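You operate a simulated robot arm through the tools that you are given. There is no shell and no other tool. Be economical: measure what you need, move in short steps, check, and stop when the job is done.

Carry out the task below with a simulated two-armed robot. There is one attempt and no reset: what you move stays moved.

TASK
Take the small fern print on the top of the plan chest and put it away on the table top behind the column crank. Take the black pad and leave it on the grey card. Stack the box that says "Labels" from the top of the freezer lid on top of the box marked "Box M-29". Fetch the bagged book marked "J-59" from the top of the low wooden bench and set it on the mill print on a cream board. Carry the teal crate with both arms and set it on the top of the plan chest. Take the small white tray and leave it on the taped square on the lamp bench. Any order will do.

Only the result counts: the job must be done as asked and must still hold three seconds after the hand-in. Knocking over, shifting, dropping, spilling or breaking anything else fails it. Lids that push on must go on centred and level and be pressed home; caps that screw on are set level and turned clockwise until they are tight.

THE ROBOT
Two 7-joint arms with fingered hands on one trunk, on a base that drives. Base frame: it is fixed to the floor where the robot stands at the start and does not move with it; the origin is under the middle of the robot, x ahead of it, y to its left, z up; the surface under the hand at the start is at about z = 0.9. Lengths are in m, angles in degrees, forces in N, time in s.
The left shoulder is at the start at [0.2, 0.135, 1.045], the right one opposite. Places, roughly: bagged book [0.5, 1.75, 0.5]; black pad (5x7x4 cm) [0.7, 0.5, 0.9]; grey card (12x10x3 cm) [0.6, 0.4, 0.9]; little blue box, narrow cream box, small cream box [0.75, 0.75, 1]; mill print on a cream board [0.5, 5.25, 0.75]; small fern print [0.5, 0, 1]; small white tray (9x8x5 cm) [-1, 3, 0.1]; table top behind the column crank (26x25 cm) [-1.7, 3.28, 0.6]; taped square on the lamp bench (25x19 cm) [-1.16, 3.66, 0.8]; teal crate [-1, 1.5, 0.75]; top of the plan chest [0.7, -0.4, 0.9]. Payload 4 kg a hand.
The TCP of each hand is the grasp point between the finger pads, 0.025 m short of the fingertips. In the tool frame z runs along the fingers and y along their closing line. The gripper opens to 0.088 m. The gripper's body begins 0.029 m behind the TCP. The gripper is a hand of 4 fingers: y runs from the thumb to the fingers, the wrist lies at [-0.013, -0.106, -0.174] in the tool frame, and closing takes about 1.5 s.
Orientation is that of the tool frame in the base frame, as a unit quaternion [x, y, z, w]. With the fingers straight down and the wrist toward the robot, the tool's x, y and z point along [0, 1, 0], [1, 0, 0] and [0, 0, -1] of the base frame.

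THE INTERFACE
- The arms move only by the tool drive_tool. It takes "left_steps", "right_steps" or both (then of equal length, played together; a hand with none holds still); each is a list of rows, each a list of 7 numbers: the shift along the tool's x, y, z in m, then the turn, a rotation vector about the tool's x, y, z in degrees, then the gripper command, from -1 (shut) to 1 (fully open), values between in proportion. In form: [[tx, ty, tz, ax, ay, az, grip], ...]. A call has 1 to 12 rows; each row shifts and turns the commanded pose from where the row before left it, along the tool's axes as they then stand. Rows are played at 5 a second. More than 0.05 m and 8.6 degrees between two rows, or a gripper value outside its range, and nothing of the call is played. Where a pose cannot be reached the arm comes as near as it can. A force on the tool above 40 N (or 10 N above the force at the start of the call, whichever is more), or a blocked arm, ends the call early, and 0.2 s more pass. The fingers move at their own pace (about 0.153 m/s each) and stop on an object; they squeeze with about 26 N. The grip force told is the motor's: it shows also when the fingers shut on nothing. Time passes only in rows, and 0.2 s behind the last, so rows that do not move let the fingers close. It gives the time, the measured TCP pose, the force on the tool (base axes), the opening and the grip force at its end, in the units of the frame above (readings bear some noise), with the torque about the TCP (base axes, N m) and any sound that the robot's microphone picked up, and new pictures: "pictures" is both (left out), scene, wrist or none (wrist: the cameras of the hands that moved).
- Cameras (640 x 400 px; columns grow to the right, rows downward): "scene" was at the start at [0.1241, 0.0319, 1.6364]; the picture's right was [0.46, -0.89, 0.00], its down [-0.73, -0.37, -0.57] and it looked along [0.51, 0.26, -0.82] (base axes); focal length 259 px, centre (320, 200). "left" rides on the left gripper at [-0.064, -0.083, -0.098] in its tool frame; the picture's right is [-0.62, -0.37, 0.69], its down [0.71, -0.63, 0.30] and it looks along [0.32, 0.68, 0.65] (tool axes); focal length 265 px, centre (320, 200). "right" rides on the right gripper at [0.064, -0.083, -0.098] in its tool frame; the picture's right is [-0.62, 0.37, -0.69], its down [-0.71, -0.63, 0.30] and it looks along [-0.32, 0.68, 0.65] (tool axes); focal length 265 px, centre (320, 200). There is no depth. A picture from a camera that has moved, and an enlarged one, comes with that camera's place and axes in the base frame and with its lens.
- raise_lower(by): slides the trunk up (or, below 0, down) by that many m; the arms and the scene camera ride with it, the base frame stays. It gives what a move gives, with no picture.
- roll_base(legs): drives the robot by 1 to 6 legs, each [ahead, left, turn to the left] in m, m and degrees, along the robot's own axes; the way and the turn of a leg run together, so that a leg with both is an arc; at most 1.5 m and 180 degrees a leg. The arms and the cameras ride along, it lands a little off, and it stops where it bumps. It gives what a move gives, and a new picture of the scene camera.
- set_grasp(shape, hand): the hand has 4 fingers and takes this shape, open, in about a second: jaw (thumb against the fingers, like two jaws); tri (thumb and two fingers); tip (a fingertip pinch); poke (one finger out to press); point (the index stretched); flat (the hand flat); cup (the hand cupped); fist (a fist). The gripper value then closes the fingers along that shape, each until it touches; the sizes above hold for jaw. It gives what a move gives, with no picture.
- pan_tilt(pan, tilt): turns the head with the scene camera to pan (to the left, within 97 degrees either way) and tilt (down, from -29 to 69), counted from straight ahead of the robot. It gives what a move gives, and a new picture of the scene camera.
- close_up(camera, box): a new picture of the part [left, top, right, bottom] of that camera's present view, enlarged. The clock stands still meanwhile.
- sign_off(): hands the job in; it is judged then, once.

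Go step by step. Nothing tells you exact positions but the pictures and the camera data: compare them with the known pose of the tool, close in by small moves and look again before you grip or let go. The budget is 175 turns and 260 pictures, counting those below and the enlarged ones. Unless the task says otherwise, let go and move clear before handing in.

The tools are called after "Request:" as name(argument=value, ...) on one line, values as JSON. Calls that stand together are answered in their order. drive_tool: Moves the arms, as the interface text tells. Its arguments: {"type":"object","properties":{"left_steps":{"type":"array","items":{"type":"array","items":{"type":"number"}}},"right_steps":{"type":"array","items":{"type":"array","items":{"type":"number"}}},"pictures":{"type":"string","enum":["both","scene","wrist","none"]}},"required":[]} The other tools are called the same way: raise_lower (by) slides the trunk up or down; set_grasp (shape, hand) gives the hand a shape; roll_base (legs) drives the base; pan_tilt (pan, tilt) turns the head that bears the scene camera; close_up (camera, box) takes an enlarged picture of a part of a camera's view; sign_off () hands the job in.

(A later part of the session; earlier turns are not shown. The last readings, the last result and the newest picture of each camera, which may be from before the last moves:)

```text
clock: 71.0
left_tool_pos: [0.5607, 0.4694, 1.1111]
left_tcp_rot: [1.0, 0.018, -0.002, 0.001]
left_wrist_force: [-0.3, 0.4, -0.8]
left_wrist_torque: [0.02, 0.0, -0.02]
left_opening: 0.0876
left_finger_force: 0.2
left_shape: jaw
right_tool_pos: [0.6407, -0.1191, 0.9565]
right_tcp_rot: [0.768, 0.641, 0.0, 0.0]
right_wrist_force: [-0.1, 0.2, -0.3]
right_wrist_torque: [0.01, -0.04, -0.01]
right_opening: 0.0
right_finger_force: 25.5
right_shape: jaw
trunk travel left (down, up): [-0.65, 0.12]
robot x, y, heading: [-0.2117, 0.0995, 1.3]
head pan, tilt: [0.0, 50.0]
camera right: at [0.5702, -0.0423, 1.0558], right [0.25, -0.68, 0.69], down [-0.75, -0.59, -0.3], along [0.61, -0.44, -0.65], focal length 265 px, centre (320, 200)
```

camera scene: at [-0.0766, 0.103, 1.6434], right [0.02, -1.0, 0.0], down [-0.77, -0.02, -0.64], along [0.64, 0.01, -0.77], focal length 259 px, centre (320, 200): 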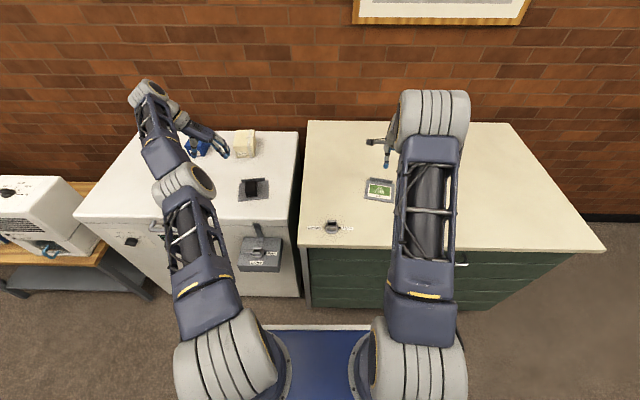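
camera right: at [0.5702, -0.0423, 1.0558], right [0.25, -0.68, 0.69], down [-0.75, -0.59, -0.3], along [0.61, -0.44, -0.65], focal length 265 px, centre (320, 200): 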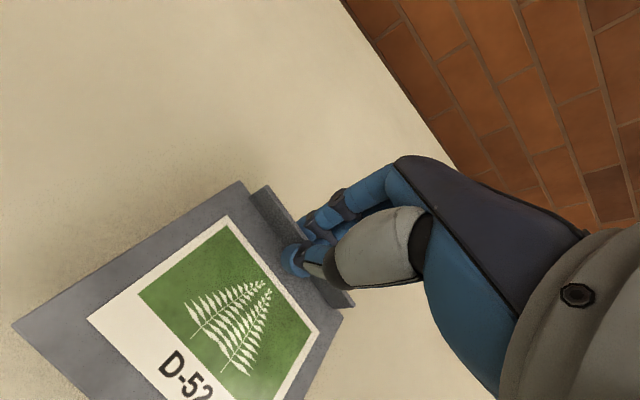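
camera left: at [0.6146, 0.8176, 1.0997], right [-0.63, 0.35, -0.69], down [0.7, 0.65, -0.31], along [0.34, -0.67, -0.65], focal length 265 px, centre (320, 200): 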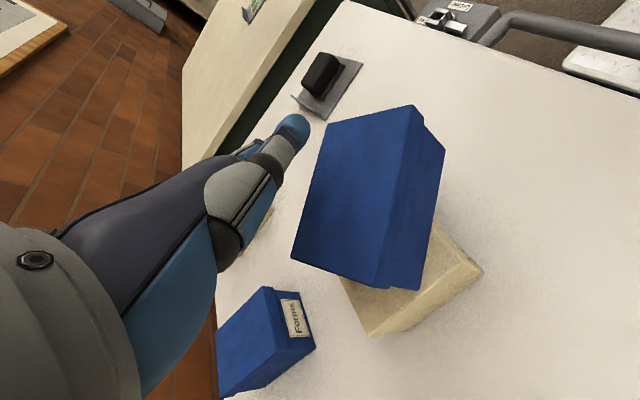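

The print lifts level in the pinch. I'll raise it, back away, and turn left to face down the aisle.

Request:
drive_tool(right_steps=[[0, 0, -0.04, 0, 0, 0, -1], [0, -0.01, -0.04, 0, 0, 0, -1], [0, -0.03, -0.04, 0, 0, 0, -1], [0, -0.03, -0.04, 0, 0, 0, -1], [0, -0.03, -0.03, 0, 0, 0, -1], [0, -0.03, 0, 0, 0, 0, -1], [0, 0, 0, 0, 0, 0, -1]], pictures="none")

Request:
roll_base(legs=[[-0.12, 0, 0], [0, 0, 90]])

Request:
pan_tilt(pan=10, tilt=20)

```text
clock: 72.6
left_tool_pos: [0.5601, 0.4709, 1.1109]
left_tcp_rot: [1.0, 0.019, -0.002, 0.0]
left_wrist_force: [-0.4, -0.9, -0.5]
left_wrist_torque: [0.04, -0.02, 0.02]
left_opening: 0.088
left_finger_force: 0.0
left_shape: jaw
right_tool_pos: [0.5112, -0.0972, 1.1485]
right_tcp_rot: [0.768, 0.64, 0.0, 0.0]
right_wrist_force: [0.1, 0.5, 0.3]
right_wrist_torque: [-0.01, 0.0, 0.01]
right_opening: 0.0001
right_finger_force: 25.9
right_shape: jaw
trunk travel left (down, up): [-0.65, 0.12]
robot x, y, heading: [-0.2135, 0.1037, 1.3]
head pan, tilt: [0.0, 50.0]
```

```text
clock: 77.8
left_tool_pos: [-0.7393, 0.8535, 1.11]
left_tcp_rot: [0.676, 0.737, -0.001, 0.002]
left_wrist_force: [-0.3, 0.2, -0.3]
left_wrist_torque: [0.0, 0.0, 0.0]
left_opening: 0.0877
left_finger_force: 0.2
left_shape: jaw
right_tool_pos: [-0.1715, 0.832, 1.1485]
right_tcp_rot: [0.066, 0.998, 0.0, 0.0]
right_wrist_force: [0.0, -0.6, -0.5]
right_wrist_torque: [0.01, 0.03, 0.01]
right_opening: 0.0001
right_finger_force: 26.5
right_shape: jaw
trunk travel left (down, up): [-0.65, 0.12]
robot x, y, heading: [-0.3345, 0.0965, 93.9]
head pan, tilt: [0.0, 50.0]
camera scene: at [-0.3435, 0.2343, 1.6433], right [1.0, 0.07, 0.0], down [0.05, -0.76, -0.64], along [-0.04, 0.64, -0.77], focal length 259 px, centre (320, 200)
```

scene: 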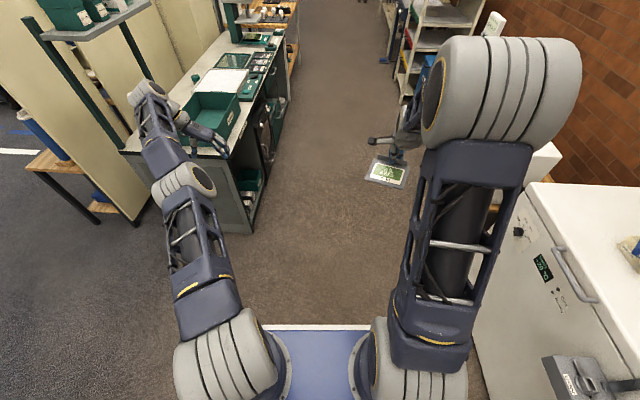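

```text
clock: 78.7
left_tool_pos: [-0.7401, 0.8536, 1.1117]
left_tcp_rot: [0.677, 0.736, -0.001, 0.002]
left_wrist_force: [0.5, -0.1, 0.2]
left_wrist_torque: [-0.03, 0.02, 0.01]
left_opening: 0.0877
left_finger_force: 0.0
left_shape: jaw
right_tool_pos: [-0.1713, 0.8329, 1.1486]
right_tcp_rot: [0.067, 0.998, 0.0, -0.001]
right_wrist_force: [-0.1, -0.8, -0.8]
right_wrist_torque: [0.01, 0.01, -0.01]
right_opening: 0.0
right_finger_force: 25.5
right_shape: jaw
trunk travel left (down, up): [-0.65, 0.12]
robot x, y, heading: [-0.3344, 0.096, 94.0]
head pan, tilt: [10.0, 20.0]
camera scene: at [-0.3606, 0.2479, 1.6888], right [0.97, 0.24, 0.0], down [0.08, -0.33, -0.94], along [-0.23, 0.91, -0.34], focal length 259 px, centre (320, 200)
```

scene: 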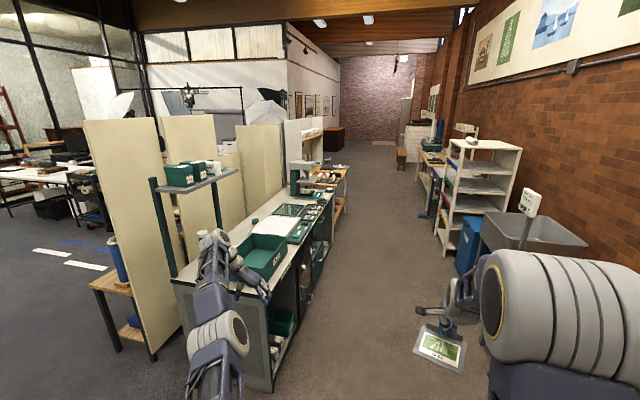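

The aisle is clear ahead: the crate bench is on the left (edge x ≈ -0.78) and shelves are on the right. I'll fold the left hand back to its default attitude, then drive up the aisle.

Request:
drive_tool(left_steps=[[0, 0.03, -0.01, 0, 0, -8.1, 1], [0, 0.03, -0.01, 0, 0, -8.1, 1], [0, 0.03, -0.01, 0, 0, -8.1, 1], [0, 0.02, -0.01, 0, 0, -8.1, 1], [0, 0, 0, 0, 0, -8.1, 1], [0, 0, 0, 0, 0, -8.1, 1], [0, 0, 0, 0, 0, -8.1, 1], [0, 0, 0, 0, 0, -8.1, 1], [0, 0, 0, 0, 0, -8.1, 1], [0, 0, 0, 0, 0, -8.1, 1], [0, 0, 0, 0, 0, -8, 1]], pictures="none")

Request:
roll_base(legs=[[0, 0, -4], [1.3, 0, 0]])

Request:
pan_tilt(pan=45, tilt=30)

```text
clock: 81.1
left_tool_pos: [-0.6994, 1.0179, 1.1823]
left_tcp_rot: [-0.035, 0.999, -0.003, 0.002]
left_wrist_force: [0.6, 0.0, 0.9]
left_wrist_torque: [-0.02, 0.06, 0.03]
left_opening: 0.0877
left_finger_force: 0.1
left_shape: jaw
left hand out of reach, approached as far as the arm can: row 1, 2, 3, 4, 5, 6, 7, 8, 9, 10, 11
right_tool_pos: [-0.1716, 0.8331, 1.1485]
right_tcp_rot: [0.066, 0.998, 0.0, 0.0]
right_wrist_force: [0.0, -1.4, -0.3]
right_wrist_torque: [0.0, 0.0, 0.04]
right_opening: 0.0
right_finger_force: 26.7
right_shape: jaw
trunk travel left (down, up): [-0.65, 0.12]
robot x, y, heading: [-0.3341, 0.0999, 93.9]
head pan, tilt: [10.0, 20.0]
```

```text
clock: 88.1
left_tool_pos: [-0.6568, 2.3379, 1.183]
left_tcp_rot: [-0.006, 1.0, -0.004, 0.001]
left_wrist_force: [-0.4, -0.4, -0.8]
left_wrist_torque: [0.04, 0.0, -0.01]
left_opening: 0.0876
left_finger_force: 0.0
left_shape: jaw
right_tool_pos: [-0.1402, 2.1248, 1.1477]
right_tcp_rot: [0.093, 0.996, 0.0, 0.0]
right_wrist_force: [-0.6, -0.2, -0.5]
right_wrist_torque: [-0.01, 0.02, 0.01]
right_opening: 0.0001
right_finger_force: 26.3
right_shape: jaw
trunk travel left (down, up): [-0.65, 0.12]
robot x, y, heading: [-0.3441, 1.4022, 90.7]
head pan, tilt: [10.0, 20.0]
camera scene: at [-0.3606, 1.5515, 1.6889], right [0.98, 0.19, 0.0], down [0.06, -0.34, -0.94], along [-0.18, 0.92, -0.34], focal length 259 px, centre (320, 200)
```

scene: 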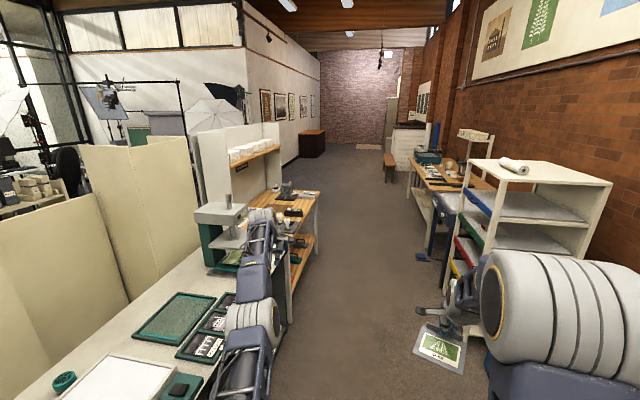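

```text
clock: 89.1
left_tool_pos: [-0.6572, 2.3388, 1.1819]
left_tcp_rot: [-0.007, 1.0, -0.003, 0.001]
left_wrist_force: [-0.3, 0.5, -0.1]
left_wrist_torque: [0.01, 0.03, -0.02]
left_opening: 0.0879
left_finger_force: 0.1
left_shape: jaw
right_tool_pos: [-0.14, 2.1244, 1.149]
right_tcp_rot: [0.093, 0.996, 0.0, 0.0]
right_wrist_force: [0.5, -0.5, -0.1]
right_wrist_torque: [-0.01, -0.02, 0.01]
right_opening: 0.0
right_finger_force: 26.0
right_shape: jaw
trunk travel left (down, up): [-0.65, 0.12]
robot x, y, heading: [-0.3437, 1.4037, 90.6]
head pan, tilt: [45.0, 30.0]
camera scene: at [-0.4079, 1.5232, 1.6729], right [0.7, 0.72, 0.0], down [0.36, -0.35, -0.87], along [-0.62, 0.6, -0.5], focal length 259 px, centre (320, 200)
```

scene: 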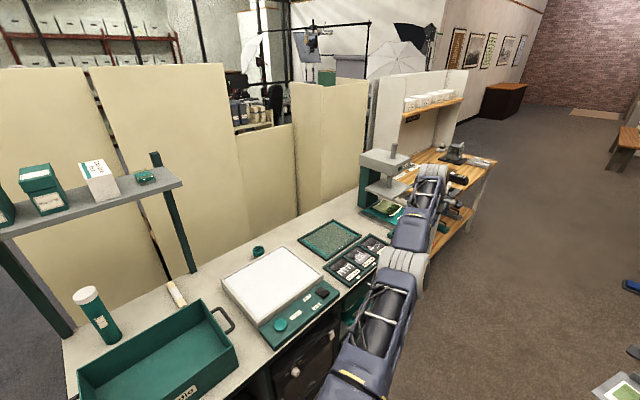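

I need a view further along. Sliding slightly right to keep the left arm clear, then forward.

Request:
roll_base(legs=[[0, -0.1, 0], [1.2, 0, 0]])

Request:
pan_tilt(pan=80, tilt=35)

```text
clock: 96.1
left_tool_pos: [-0.6085, 3.5573, 1.1815]
left_tcp_rot: [-0.017, 1.0, -0.004, 0.0]
left_wrist_force: [-0.6, 0.2, 0.2]
left_wrist_torque: [0.02, 0.0, 0.03]
left_opening: 0.0882
left_finger_force: 0.0
left_shape: jaw
right_tool_pos: [-0.0873, 3.3575, 1.1488]
right_tcp_rot: [0.081, 0.997, 0.0, 0.0]
right_wrist_force: [0.3, 0.2, -0.6]
right_wrist_torque: [0.02, 0.04, 0.01]
right_opening: 0.0
right_finger_force: 25.7
right_shape: jaw
trunk travel left (down, up): [-0.65, 0.12]
robot x, y, heading: [-0.2715, 2.6278, 92.3]
head pan, tilt: [45.0, 30.0]
camera scene: at [-0.3408, 2.7482, 1.6729], right [0.68, 0.73, 0.0], down [0.37, -0.34, -0.87], along [-0.64, 0.59, -0.5], focal length 259 px, centre (320, 200)
```

scene: 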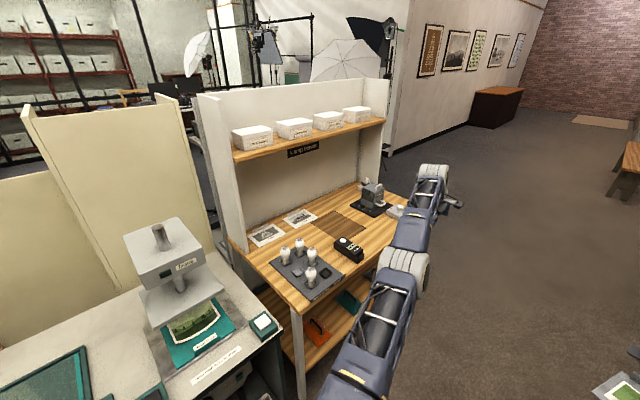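

```text
clock: 97.1
left_tool_pos: [-0.6107, 3.5573, 1.1812]
left_tcp_rot: [-0.018, 1.0, -0.003, 0.001]
left_wrist_force: [-0.4, 0.3, 1.0]
left_wrist_torque: [0.02, 0.01, -0.01]
left_opening: 0.0879
left_finger_force: 0.0
left_shape: jaw
right_tool_pos: [-0.0868, 3.3558, 1.1476]
right_tcp_rot: [0.08, 0.997, 0.001, 0.0]
right_wrist_force: [-1.2, -0.4, -0.7]
right_wrist_torque: [0.01, 0.01, 0.03]
right_opening: 0.0
right_finger_force: 25.4
right_shape: jaw
trunk travel left (down, up): [-0.65, 0.12]
robot x, y, heading: [-0.2737, 2.6273, 92.3]
head pan, tilt: [80.0, 35.0]
camera scene: at [-0.3617, 2.6987, 1.6651], right [0.14, 0.99, 0.0], down [0.57, -0.08, -0.82], along [-0.81, 0.11, -0.57], focal length 259 px, centre (320, 200)
```

scene: 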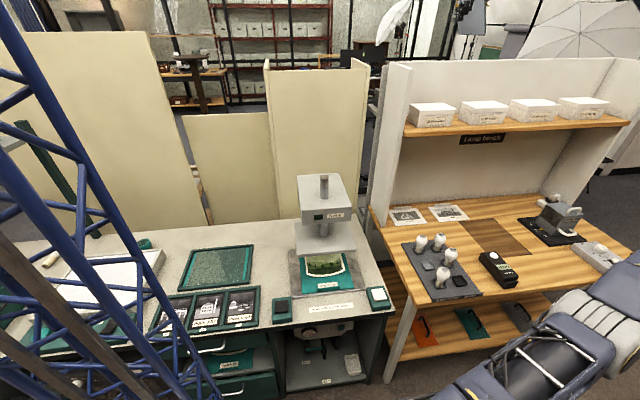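

I can see the lamp bench with its taped square at about (-1.17, 3.67), and something white low in the cabinet near (-1, 3). Close-ups.

Request:
close_up(camera="scene", box=[270, 300, 400, 400])

Request:
close_up(camera="scene", box=[280, 160, 420, 300])

Request:
pan_tilt(pan=80, tilt=60)

```text
4.00 times, centred on (335, 350) of scene
camera zoom: at [-0.3617, 2.6987, 1.6651], right [0.14, 0.99, 0.0], down [0.57, -0.08, -0.82], along [-0.81, 0.11, -0.57], focal length 1037 px, centre (260, -400)
```

zoom: 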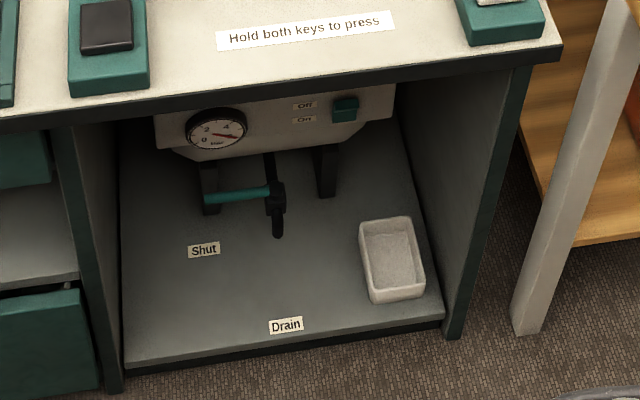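

```text
2.86 times, centred on (350, 230) of scene
camera zoom: at [-0.3617, 2.6987, 1.6651], right [0.14, 0.99, 0.0], down [0.57, -0.08, -0.82], along [-0.81, 0.11, -0.57], focal length 741 px, centre (234, 114)
```

zoom: 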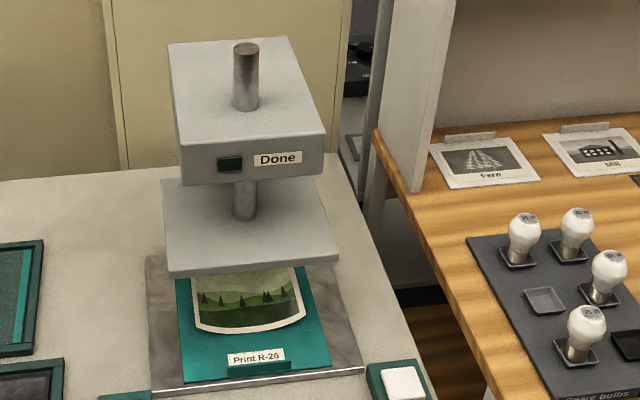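

```text
clock: 98.0
left_tool_pos: [-0.6093, 3.557, 1.1807]
left_tcp_rot: [-0.017, 1.0, -0.003, 0.001]
left_wrist_force: [0.1, -0.7, -0.6]
left_wrist_torque: [0.02, -0.01, 0.01]
left_opening: 0.0878
left_finger_force: 0.1
left_shape: jaw
right_tool_pos: [-0.0868, 3.3565, 1.148]
right_tcp_rot: [0.081, 0.997, 0.0, 0.0]
right_wrist_force: [0.4, 0.7, -0.9]
right_wrist_torque: [-0.01, -0.01, 0.01]
right_opening: 0.0
right_finger_force: 25.8
right_shape: jaw
trunk travel left (down, up): [-0.65, 0.12]
robot x, y, heading: [-0.2723, 2.6289, 92.3]
head pan, tilt: [80.0, 60.0]
camera scene: at [-0.3406, 2.6957, 1.6308], right [0.14, 0.99, 0.0], down [0.86, -0.12, -0.5], along [-0.5, 0.07, -0.87], focal length 259 px, centre (320, 200)
```

scene: 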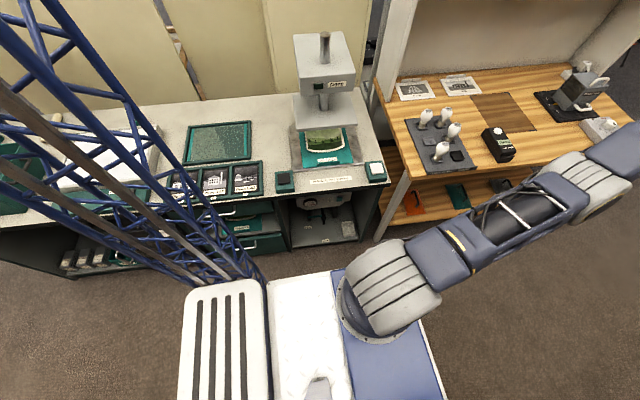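

The tray sits in the press bench's open cabinet near (-0.97, 2.96, 0.1). The table for the print is behind the screens, so I'll first drive past the lamp bench and look for the way round.

Request:
roll_base(legs=[[0, -0.05, -2], [1.5, 0, 0], [0.7, 0, 0]])

Request:
pan_tilt(pan=90, tilt=25)

```text
clock: 109.4
left_tool_pos: [-0.5728, 5.7718, 1.1819]
left_tcp_rot: [-0.008, 1.0, -0.003, 0.001]
left_wrist_force: [0.1, -0.2, 0.9]
left_wrist_torque: [0.02, 0.0, -0.01]
left_opening: 0.0878
left_finger_force: 0.0
left_shape: jaw
right_tool_pos: [-0.0529, 5.56, 1.1488]
right_tcp_rot: [0.091, 0.996, 0.001, 0.0]
right_wrist_force: [0.5, 0.5, -1.1]
right_wrist_torque: [0.0, -0.03, -0.01]
right_opening: 0.0
right_finger_force: 26.2
right_shape: jaw
trunk travel left (down, up): [-0.65, 0.12]
robot x, y, heading: [-0.2531, 4.8299, 91.2]
head pan, tilt: [80.0, 60.0]
camera scene: at [-0.3212, 4.9052, 1.6308], right [0.16, 0.99, 0.0], down [0.86, -0.14, -0.5], along [-0.49, 0.08, -0.87], focal length 259 px, centre (320, 200)
```

scene: 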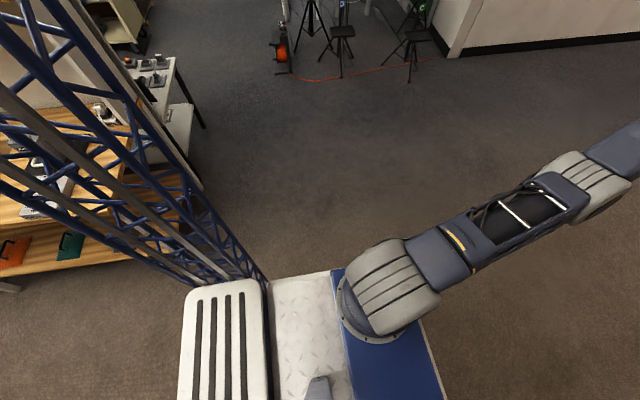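

```text
clock: 110.4
left_tool_pos: [-0.573, 5.7716, 1.1813]
left_tcp_rot: [-0.008, 1.0, -0.004, 0.001]
left_wrist_force: [0.1, -0.5, -0.5]
left_wrist_torque: [-0.01, 0.02, -0.02]
left_opening: 0.0875
left_finger_force: 0.0
left_shape: jaw
right_tool_pos: [-0.0547, 5.5604, 1.1484]
right_tcp_rot: [0.092, 0.996, 0.001, 0.0]
right_wrist_force: [0.4, 0.0, -0.8]
right_wrist_torque: [0.05, 0.01, -0.02]
right_opening: 0.0
right_finger_force: 25.7
right_shape: jaw
trunk travel left (down, up): [-0.65, 0.12]
robot x, y, heading: [-0.2517, 4.8343, 91.0]
head pan, tilt: [90.0, 25.0]
camera scene: at [-0.3475, 4.8932, 1.6808], right [-0.02, 1.0, 0.0], down [0.42, 0.01, -0.91], along [-0.91, -0.02, -0.42], focal length 259 px, centre (320, 200)
```

scene: 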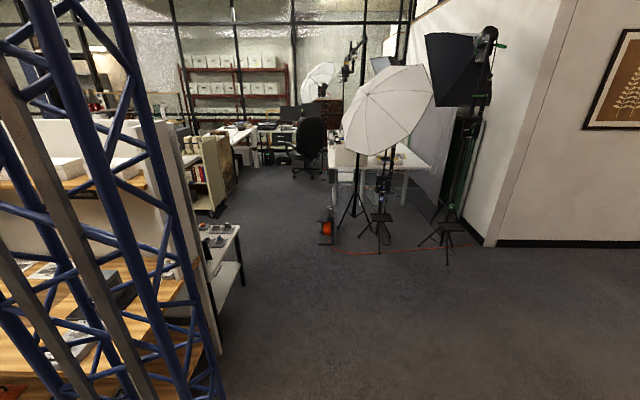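

There is open floor past the lamp bench. I'll move forward a bit, turn left, and drive behind it.

Request:
roll_base(legs=[[0.3, 0, 0], [0, 0, 88], [1.4, 0, 0]])

Request:
pan_tilt(pan=70, tilt=25)

```text
clock: 122.7
left_tool_pos: [-2.6305, 4.9316, 1.1823]
left_tcp_rot: [-0.689, 0.725, -0.002, 0.002]
left_wrist_force: [-0.9, -0.3, -0.4]
left_wrist_torque: [-0.02, 0.01, -0.01]
left_opening: 0.0879
left_finger_force: 0.1
left_shape: jaw
right_tool_pos: [-2.3811, 5.4381, 1.1417]
right_tcp_rot: [-0.612, 0.79, -0.008, 0.008]
right_wrist_force: [0.5, -1.1, -1.1]
right_wrist_torque: [0.02, 0.01, -0.02]
right_opening: 0.0002
right_finger_force: 25.2
right_shape: jaw
trunk travel left (down, up): [-0.65, 0.12]
robot x, y, heading: [-1.6763, 5.191, 177.4]
head pan, tilt: [90.0, 25.0]
stopped in leg 3: the robot was blocked; the commanded pose is now the measured one
camera scene: at [-1.7403, 5.0997, 1.681], right [-1.0, 0.05, 0.0], down [0.02, 0.42, -0.91], along [-0.04, -0.91, -0.42], focal length 259 px, centre (320, 200)
```

scene: 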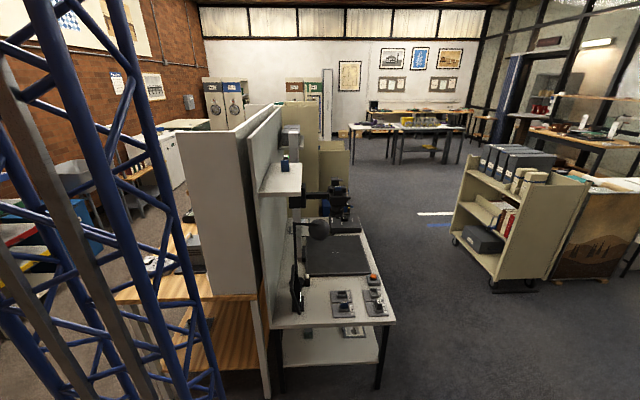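

```text
clock: 123.5
left_tool_pos: [-2.6303, 4.9328, 1.182]
left_tcp_rot: [-0.69, 0.724, -0.002, 0.003]
left_wrist_force: [0.1, -0.2, 0.1]
left_wrist_torque: [-0.02, 0.0, 0.01]
left_opening: 0.0876
left_finger_force: 0.1
left_shape: jaw
right_tool_pos: [-2.3819, 5.4382, 1.1414]
right_tcp_rot: [-0.612, 0.791, -0.008, 0.007]
right_wrist_force: [0.9, 0.9, -1.7]
right_wrist_torque: [-0.02, 0.07, 0.01]
right_opening: 0.0
right_finger_force: 25.7
right_shape: jaw
trunk travel left (down, up): [-0.65, 0.12]
robot x, y, heading: [-1.6769, 5.1903, 177.7]
head pan, tilt: [70.0, 25.0]
camera scene: at [-1.7715, 5.1067, 1.6808], right [-0.92, 0.38, 0.0], down [0.16, 0.39, -0.91], along [-0.35, -0.84, -0.42], focal length 259 px, centre (320, 200)
```

scene: 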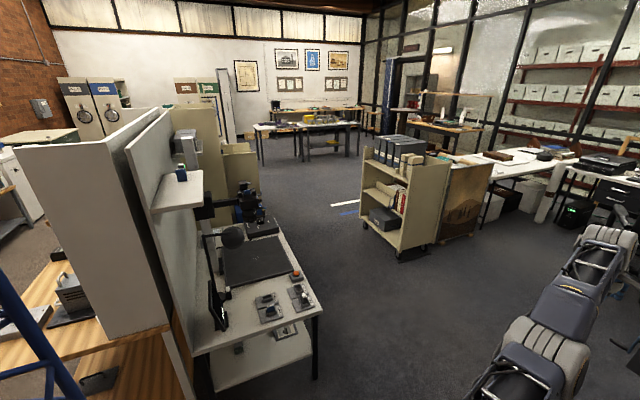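

The drive stopped short because something blocked it. I'll look straight ahead at the right hand before moving.

Request:
pan_tilt(pan=-10, tilt=25)

Request:
close_up(camera="right", box=[0, 0, 640, 400])

```text
clock: 125.0
left_tool_pos: [-2.6314, 4.9316, 1.1812]
left_tcp_rot: [-0.69, 0.724, -0.003, 0.002]
left_wrist_force: [0.4, 0.3, 0.0]
left_wrist_torque: [-0.03, 0.0, 0.0]
left_opening: 0.0878
left_finger_force: 0.1
left_shape: jaw
right_tool_pos: [-2.3813, 5.4386, 1.1425]
right_tcp_rot: [-0.612, 0.791, -0.007, 0.008]
right_wrist_force: [0.1, 0.8, -2.8]
right_wrist_torque: [-0.1, 0.14, 0.03]
right_opening: 0.0
right_finger_force: 26.5
right_shape: jaw
trunk travel left (down, up): [-0.65, 0.12]
robot x, y, heading: [-1.676, 5.1895, 177.7]
head pan, tilt: [-10.0, 25.0]
camera scene: at [-1.8261, 5.2118, 1.6808], right [0.22, 0.98, 0.0], down [0.41, -0.09, -0.91], along [-0.88, 0.2, -0.42], focal length 259 px, centre (320, 200)
```

scene: 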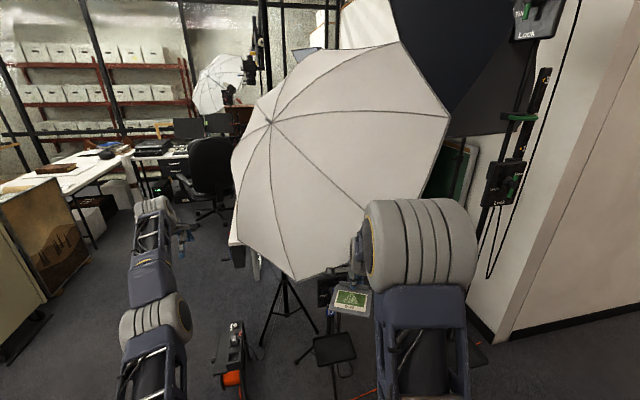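

```text
1.00 times, centred on (320, 200) of right (not enlarged: the box is as wide or as high as the picture)
camera zoom: at [-2.3192, 5.3542, 1.242], right [-0.22, 0.69, 0.69], down [0.79, 0.53, -0.29], along [-0.57, 0.48, -0.67], focal length 265 px, centre (320, 200)
```

zoom: 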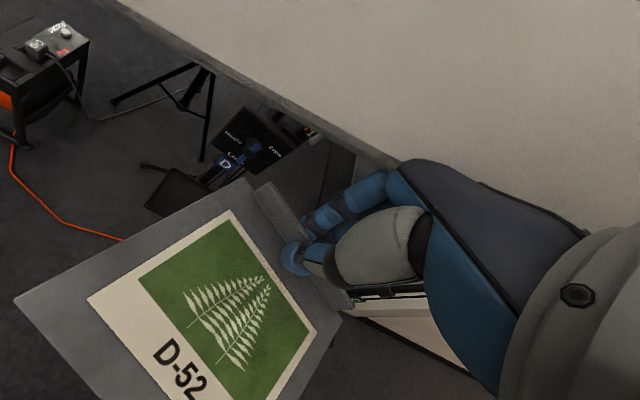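

The right hand touched the studio umbrella, which is still standing, and the print is still held. Backing straight away.

Request:
roll_base(legs=[[-0.25, 0.15, 0]])

```text
clock: 127.0
left_tool_pos: [-2.3928, 4.765, 1.1815]
left_tcp_rot: [-0.692, 0.722, -0.001, 0.003]
left_wrist_force: [0.1, -0.5, 0.1]
left_wrist_torque: [0.0, -0.01, 0.02]
left_opening: 0.088
left_finger_force: 0.0
left_shape: jaw
right_tool_pos: [-2.1465, 5.2726, 1.1417]
right_tcp_rot: [-0.615, 0.788, -0.007, 0.007]
right_wrist_force: [0.1, 0.1, -0.6]
right_wrist_torque: [0.01, -0.02, -0.04]
right_opening: 0.0003
right_finger_force: 26.2
right_shape: jaw
trunk travel left (down, up): [-0.65, 0.12]
robot x, y, heading: [-1.4431, 5.0309, 177.5]
head pan, tilt: [-10.0, 25.0]
camera scene: at [-1.589, 5.0505, 1.6808], right [0.21, 0.98, 0.0], down [0.41, -0.09, -0.91], along [-0.89, 0.19, -0.42], focal length 259 px, centre (320, 200)
```

scene: 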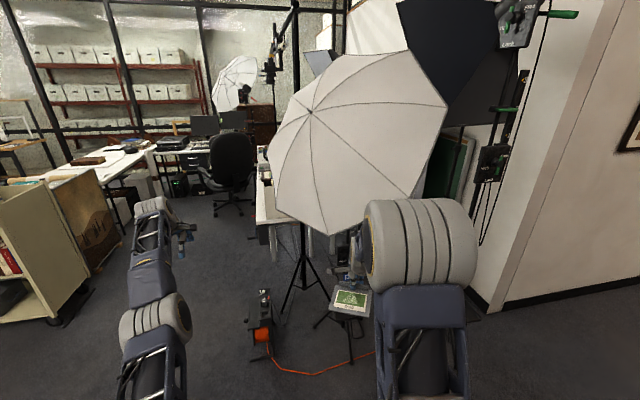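

The umbrella is unharmed. The target is on the copy-stand table behind the lamp bench. I'll tuck the left hand in, then turn left with a small shift, staying clear of the umbrella.

Request:
drive_tool(left_steps=[[0, -0.05, 0, 0, 0, 0, 1], [0, -0.05, 0, 0, 0, 0, 1], [0, -0.05, 0, 0, 0, 0, 1], [0, -0.05, 0, 0, 0, 0, 1], [0, -0.05, 0, 0, 0, 0, 1]], pictures="none")

Request:
roll_base(legs=[[0, 0, 45], [0.6, -0.5, 0]])

Request:
pan_tilt(pan=45, tilt=30)

```text
clock: 128.2
left_tool_pos: [-2.353, 4.6976, 1.2428]
left_tcp_rot: [-0.692, 0.722, -0.004, 0.003]
left_wrist_force: [0.1, -0.1, 0.2]
left_wrist_torque: [-0.01, -0.02, 0.0]
left_opening: 0.0877
left_finger_force: 0.1
left_shape: jaw
left hand out of reach, approached as far as the arm can: row 1, 2, 3, 4, 5
right_tool_pos: [-2.1462, 5.2728, 1.1419]
right_tcp_rot: [-0.615, 0.788, -0.007, 0.007]
right_wrist_force: [0.3, 1.3, -0.9]
right_wrist_torque: [-0.01, 0.0, -0.02]
right_opening: 0.0
right_finger_force: 25.9
right_shape: jaw
trunk travel left (down, up): [-0.65, 0.12]
robot x, y, heading: [-1.438, 5.0322, 177.8]
head pan, tilt: [-10.0, 25.0]
```

```text
clock: 134.4
left_tool_pos: [-2.6596, 4.1537, 1.242]
left_tcp_rot: [0.91, -0.416, 0.002, -0.004]
left_wrist_force: [0.4, -0.2, -0.3]
left_wrist_torque: [-0.04, 0.05, -0.01]
left_opening: 0.0877
left_finger_force: 0.1
left_shape: jaw
right_tool_pos: [-2.9035, 4.7136, 1.1429]
right_tcp_rot: [0.862, -0.506, 0.004, -0.01]
right_wrist_force: [-0.3, -0.3, -1.2]
right_wrist_torque: [0.03, 0.01, -0.02]
right_opening: 0.0
right_finger_force: 26.2
right_shape: jaw
trunk travel left (down, up): [-0.65, 0.12]
robot x, y, heading: [-2.2228, 5.0207, -138.8]
head pan, tilt: [-10.0, 25.0]
camera scene: at [-2.3463, 4.9336, 1.6808], right [-0.52, 0.86, 0.0], down [0.36, 0.22, -0.91], along [-0.78, -0.47, -0.42], focal length 259 px, centre (320, 200)
```

scene: 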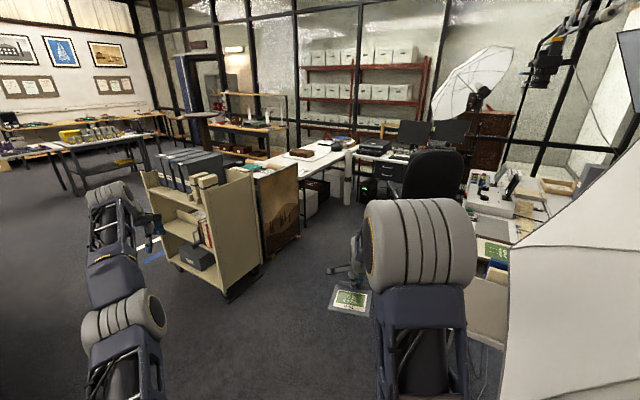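

```text
clock: 135.7
left_tool_pos: [-2.6605, 4.1533, 1.2424]
left_tcp_rot: [0.909, -0.416, 0.001, -0.006]
left_wrist_force: [-0.3, 0.4, -0.1]
left_wrist_torque: [-0.02, 0.02, 0.01]
left_opening: 0.0878
left_finger_force: 0.1
left_shape: jaw
right_tool_pos: [-2.9034, 4.7142, 1.1423]
right_tcp_rot: [0.862, -0.506, 0.003, -0.01]
right_wrist_force: [-0.5, -0.2, -0.5]
right_wrist_torque: [-0.02, 0.04, -0.03]
right_opening: 0.0
right_finger_force: 26.1
right_shape: jaw
trunk travel left (down, up): [-0.65, 0.12]
robot x, y, heading: [-2.2231, 5.022, -138.7]
head pan, tilt: [45.0, 30.0]
camera scene: at [-2.2736, 4.8909, 1.6729], right [-1.0, 0.07, 0.0], down [0.03, 0.5, -0.87], along [-0.06, -0.86, -0.5], focal length 259 px, centre (320, 200)
```

scene: 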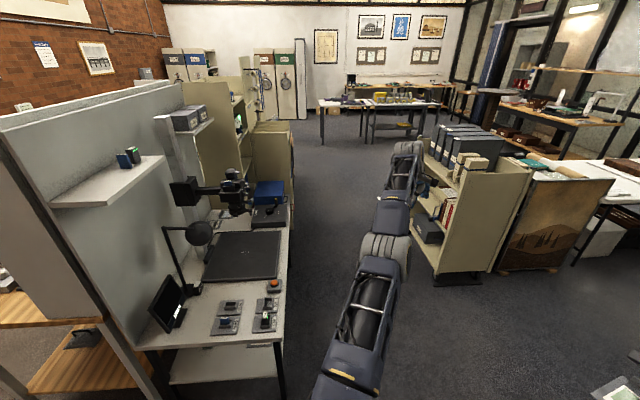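

The copy-stand table is in view. Zooming on the area behind the column.

Request:
close_up(camera="scene", box=[150, 150, 310, 270])

```text
3.33 times, centred on (230, 210) of scene
camera zoom: at [-2.2736, 4.8909, 1.6729], right [-1.0, 0.07, 0.0], down [0.03, 0.5, -0.87], along [-0.06, -0.86, -0.5], focal length 864 px, centre (620, 167)
```

zoom: 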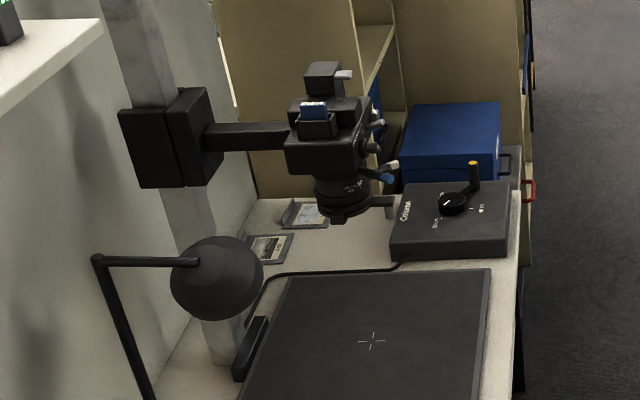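

The black box with the handle is the column crank, with free table top behind it. I'll get into position facing the table from the open side, in careful legs.

Request:
roll_base(legs=[[0.69, 0.22, 0], [0, 0, 49], [0.2, -0.25, 0]])

Request:
roll_base(legs=[[0, 0, 90]])

Request:
pan_tilt(pan=-40, tilt=35)

```text
clock: 143.6
left_tool_pos: [-2.4377, 3.3071, 1.242]
left_tcp_rot: [1.0, 0.012, -0.001, -0.004]
left_wrist_force: [0.7, 0.2, 0.3]
left_wrist_torque: [0.0, 0.01, 0.01]
left_opening: 0.0876
left_finger_force: 0.0
left_shape: jaw
right_tool_pos: [-3.0251, 3.4744, 1.1424]
right_tcp_rot: [0.996, -0.089, 0.0, -0.011]
right_wrist_force: [0.6, -0.8, -0.8]
right_wrist_torque: [0.0, -0.01, 0.01]
right_opening: 0.0
right_finger_force: 26.3
right_shape: jaw
trunk travel left (down, up): [-0.65, 0.12]
robot x, y, heading: [-2.8317, 4.1991, -88.4]
head pan, tilt: [45.0, 30.0]
camera scene: at [-2.7625, 4.0738, 1.6729], right [-0.69, -0.73, 0.0], down [-0.36, 0.34, -0.87], along [0.63, -0.59, -0.5], focal length 259 px, centre (320, 200)
```

scene: 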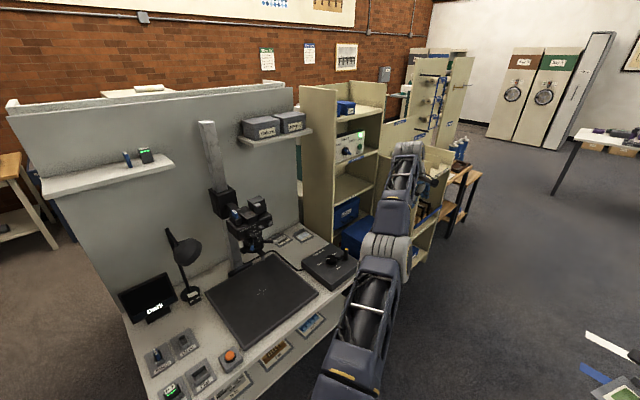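

```text
clock: 147.8
left_tool_pos: [-1.9474, 4.6028, 1.2427]
left_tcp_rot: [0.692, 0.722, -0.003, -0.002]
left_wrist_force: [0.3, -0.1, 0.1]
left_wrist_torque: [0.02, 0.01, 0.03]
left_opening: 0.0878
left_finger_force: 0.1
left_shape: jaw
right_tool_pos: [-2.1057, 4.013, 1.1433]
right_tcp_rot: [0.762, 0.647, -0.007, -0.007]
right_wrist_force: [-0.3, 0.5, -0.6]
right_wrist_torque: [-0.02, 0.0, -0.05]
right_opening: 0.0
right_finger_force: 26.0
right_shape: jaw
trunk travel left (down, up): [-0.65, 0.12]
robot x, y, heading: [-2.8348, 4.196, 2.4]
head pan, tilt: [45.0, 30.0]
camera scene: at [-2.7088, 4.2657, 1.6729], right [0.74, -0.67, 0.0], down [-0.34, -0.37, -0.87], along [0.58, 0.64, -0.5], focal length 259 px, centre (320, 200)
```

scene: 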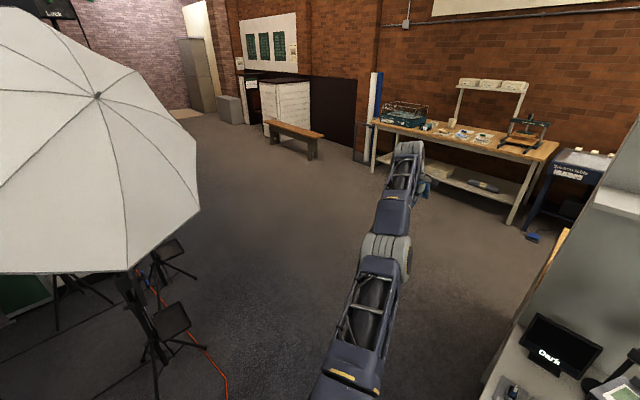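

```text
clock: 149.4
left_tool_pos: [-1.947, 4.6035, 1.2431]
left_tcp_rot: [0.692, 0.722, -0.004, -0.002]
left_wrist_force: [-0.7, 0.3, 0.6]
left_wrist_torque: [-0.04, -0.02, 0.01]
left_opening: 0.0878
left_finger_force: 0.0
left_shape: jaw
right_tool_pos: [-2.1051, 4.0135, 1.1417]
right_tcp_rot: [0.762, 0.648, -0.008, -0.007]
right_wrist_force: [-0.7, -0.7, 0.0]
right_wrist_torque: [-0.05, -0.03, 0.04]
right_opening: 0.0
right_finger_force: 26.1
right_shape: jaw
trunk travel left (down, up): [-0.65, 0.12]
robot x, y, heading: [-2.8308, 4.1936, 2.5]
head pan, tilt: [-40.0, 35.0]
camera scene: at [-2.6998, 4.1454, 1.6651], right [-0.61, -0.79, 0.0], down [-0.46, 0.35, -0.82], along [0.65, -0.5, -0.57], focal length 259 px, centre (320, 200)
```

scene: 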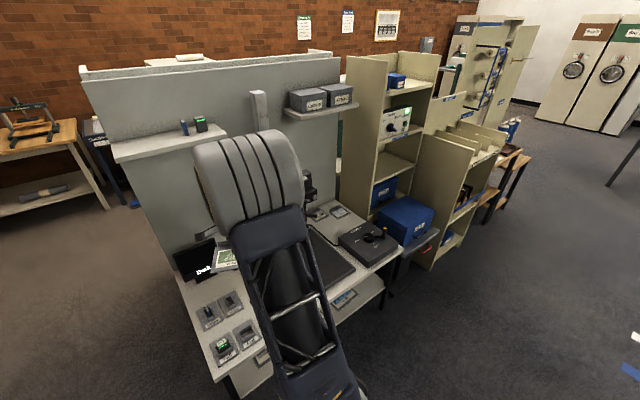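

I'm facing the table now. Strafing right to line up with the spot behind the crank.

Request:
roll_base(legs=[[0, 0, -2.5], [0, -0.6, 0]])

Request:
close_up(camera="scene", box=[240, 150, 440, 300])

```text
clock: 153.2
left_tool_pos: [-1.9276, 3.9476, 1.2433]
left_tcp_rot: [0.715, 0.699, -0.004, -0.003]
left_wrist_force: [0.7, 0.1, -0.5]
left_wrist_torque: [-0.01, -0.03, -0.01]
left_opening: 0.0879
left_finger_force: 0.1
left_shape: jaw
right_tool_pos: [-2.1242, 3.3683, 1.1431]
right_tcp_rot: [0.782, 0.623, -0.008, -0.008]
right_wrist_force: [0.6, -0.9, -0.3]
right_wrist_torque: [-0.03, 0.0, -0.02]
right_opening: 0.0
right_finger_force: 26.5
right_shape: jaw
trunk travel left (down, up): [-0.65, 0.12]
robot x, y, heading: [-2.8352, 3.5983, -1.2]
head pan, tilt: [-40.0, 35.0]
camera scene: at [-2.7083, 3.5389, 1.6651], right [-0.66, -0.75, 0.0], down [-0.43, 0.38, -0.82], along [0.62, -0.54, -0.57], focal length 259 px, centre (320, 200)
```

scene: 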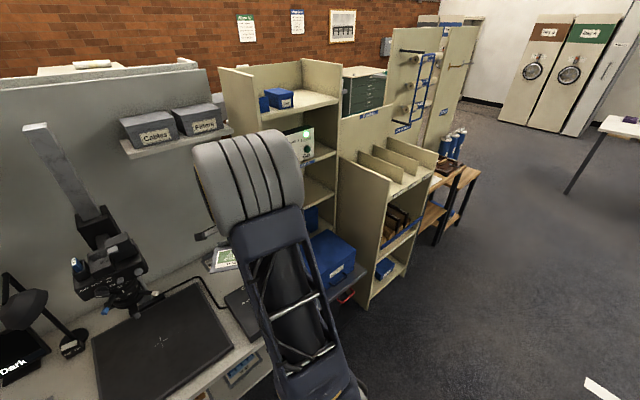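

```text
2.67 times, centred on (340, 225) of scene
camera zoom: at [-2.7083, 3.5389, 1.6651], right [-0.66, -0.75, 0.0], down [-0.43, 0.38, -0.82], along [0.62, -0.54, -0.57], focal length 691 px, centre (267, 133)
```

zoom: 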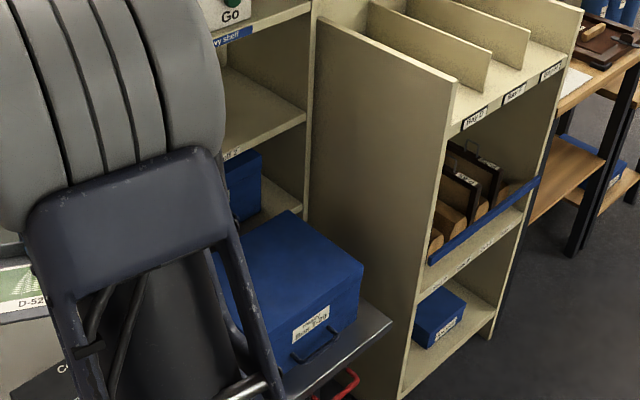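

Request:
close_up(camera="right", box=[0, 0, 640, 400])

Request:
pan_tilt(pan=-5, tilt=45)

```text
1.00 times, centred on (320, 200) of right (not enlarged: the box is as wide or as high as the picture)
camera zoom: at [-2.1888, 3.4498, 1.2421], right [0.23, -0.69, 0.69], down [-0.78, -0.55, -0.29], along [0.58, -0.47, -0.67], focal length 265 px, centre (320, 200)
```

zoom: 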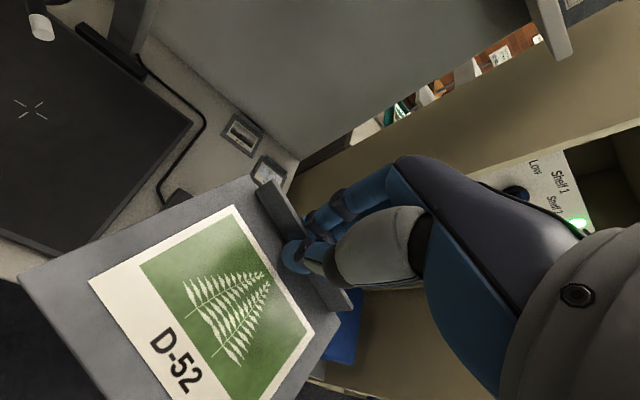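

```text
clock: 154.2
left_tool_pos: [-1.9277, 3.9476, 1.2425]
left_tcp_rot: [0.715, 0.699, -0.004, -0.003]
left_wrist_force: [-0.2, -0.5, 0.2]
left_wrist_torque: [0.02, 0.01, -0.01]
left_opening: 0.0877
left_finger_force: 0.2
left_shape: jaw
right_tool_pos: [-2.1233, 3.3694, 1.1424]
right_tcp_rot: [0.782, 0.623, -0.007, -0.006]
right_wrist_force: [1.0, -0.2, -1.2]
right_wrist_torque: [-0.02, 0.01, -0.04]
right_opening: 0.0001
right_finger_force: 25.8
right_shape: jaw
trunk travel left (down, up): [-0.65, 0.12]
robot x, y, heading: [-2.834, 3.5984, -0.9]
head pan, tilt: [-5.0, 45.0]
camera scene: at [-2.6938, 3.5881, 1.6503], right [-0.11, -0.99, 0.0], down [-0.7, 0.08, -0.71], along [0.7, -0.08, -0.71], focal length 259 px, centre (320, 200)
```

scene: 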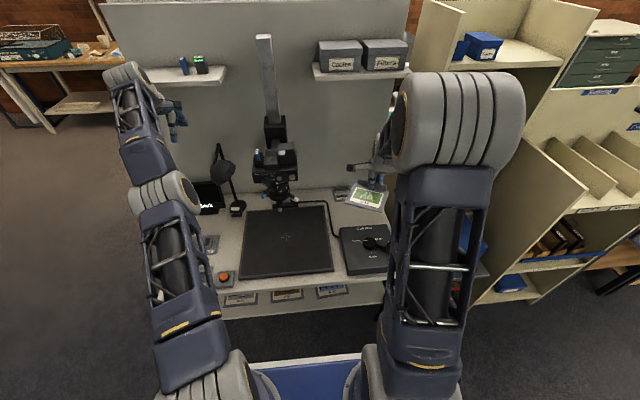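

Request:
close_up(camera="scene", box=[300, 160, 420, 280])

```text
3.33 times, centred on (360, 220) of scene
camera zoom: at [-2.6938, 3.5881, 1.6503], right [-0.11, -0.99, 0.0], down [-0.7, 0.08, -0.71], along [0.7, -0.08, -0.71], focal length 864 px, centre (187, 133)
```

zoom: 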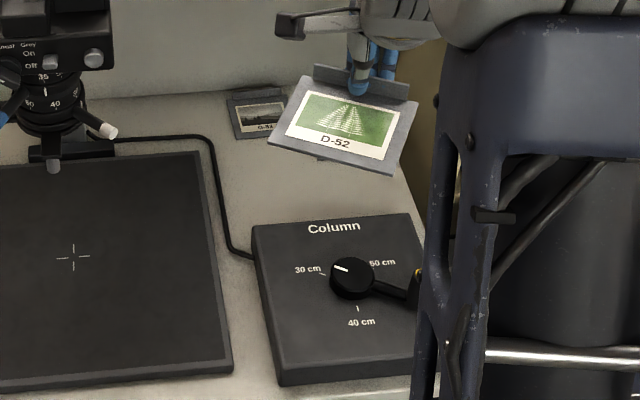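

The table top is at z ≈ 0.60. Two small prints stand near the wall at about (-1.63, 3.34) and (-1.67, 3.22). A free spot for ours is around (-1.75, 3.345), between them and the crank box. First I'll tuck the left arm back.

Request:
drive_tool(left_steps=[[0.04, -0.03, 0, 0, 0, 0, 1], [0.04, -0.03, 0, 0, 0, 0, 1], [0.04, -0.03, 0, 0, 0, 0, 1], [0.03, -0.04, 0, 0, 0, 0, 1], [0, -0.05, 0, 0, 0, 0, 1], [0, -0.05, 0, 0, 0, 0, 1], [0, -0.05, 0, 0, 0, 0, 1], [0, -0.05, 0, 0, 0, 0, 1]], pictures="none")

```text
clock: 156.0
left_tool_pos: [-2.151, 4.2056, 1.3049]
left_tcp_rot: [0.716, 0.698, -0.005, -0.003]
left_wrist_force: [0.1, -0.8, 0.4]
left_wrist_torque: [-0.01, 0.0, 0.02]
left_opening: 0.088
left_finger_force: 0.0
left_shape: jaw
left hand out of reach, approached as far as the arm can: row 1, 2, 3, 4, 5, 6, 7, 8
right_tool_pos: [-2.1238, 3.3692, 1.1418]
right_tcp_rot: [0.783, 0.622, -0.007, -0.007]
right_wrist_force: [0.8, -1.0, -0.3]
right_wrist_torque: [0.0, 0.03, 0.04]
right_opening: 0.0
right_finger_force: 25.9
right_shape: jaw
trunk travel left (down, up): [-0.65, 0.12]
robot x, y, heading: [-2.835, 3.5972, -1.2]
head pan, tilt: [-5.0, 45.0]
```

Request:
drive_tool(left_steps=[[0.02, -0.045, 0.01, 0, 0, 0, 1], [0.02, -0.045, 0.01, 0, 0, 0, 1], [0, -0.045, 0.01, 0, 0, 0, 1], [0, -0.045, 0.01, 0, 0, 0, 1], [0, -0.045, 0.01, 0, 0, 0, 1], [0, -0.045, 0.01, 0, 0, 0, 1], [0, -0.045, 0.01, 0, 0, 0, 1], [0, -0.045, 0.01, 0, 0, 0, 1]], pictures="none")

```text
refused: row 1 steps farther than a row can; nothing moved
```

Request:
drive_tool(left_steps=[[0.015, -0.04, 0.01, 0, 0, 0, 1], [0.015, -0.04, 0.01, 0, 0, 0, 1], [0, -0.04, 0.01, 0, 0, 0, 1], [0, -0.04, 0.01, 0, 0, 0, 1], [0, -0.04, 0.01, 0, 0, 0, 1], [0, -0.04, 0.01, 0, 0, 0, 1], [0, -0.04, 0.01, 0, 0, 0, 1], [0, -0.04, 0.01, 0, 0, 0, 1]], pictures="none")

```text
clock: 157.8
left_tool_pos: [-2.4326, 4.3391, 1.2732]
left_tcp_rot: [0.715, 0.699, -0.004, -0.002]
left_wrist_force: [0.6, -0.2, 0.2]
left_wrist_torque: [0.03, 0.01, 0.01]
left_opening: 0.0879
left_finger_force: 0.1
left_shape: jaw
left hand out of reach, approached as far as the arm can: row 1, 2, 3, 4, 5, 6, 7, 8
right_tool_pos: [-2.1232, 3.3687, 1.1412]
right_tcp_rot: [0.783, 0.622, -0.008, -0.007]
right_wrist_force: [0.6, -0.1, -0.4]
right_wrist_torque: [0.04, -0.01, -0.01]
right_opening: 0.0
right_finger_force: 25.3
right_shape: jaw
trunk travel left (down, up): [-0.65, 0.12]
robot x, y, heading: [-2.8349, 3.5976, -1.4]
head pan, tilt: [-5.0, 45.0]
```

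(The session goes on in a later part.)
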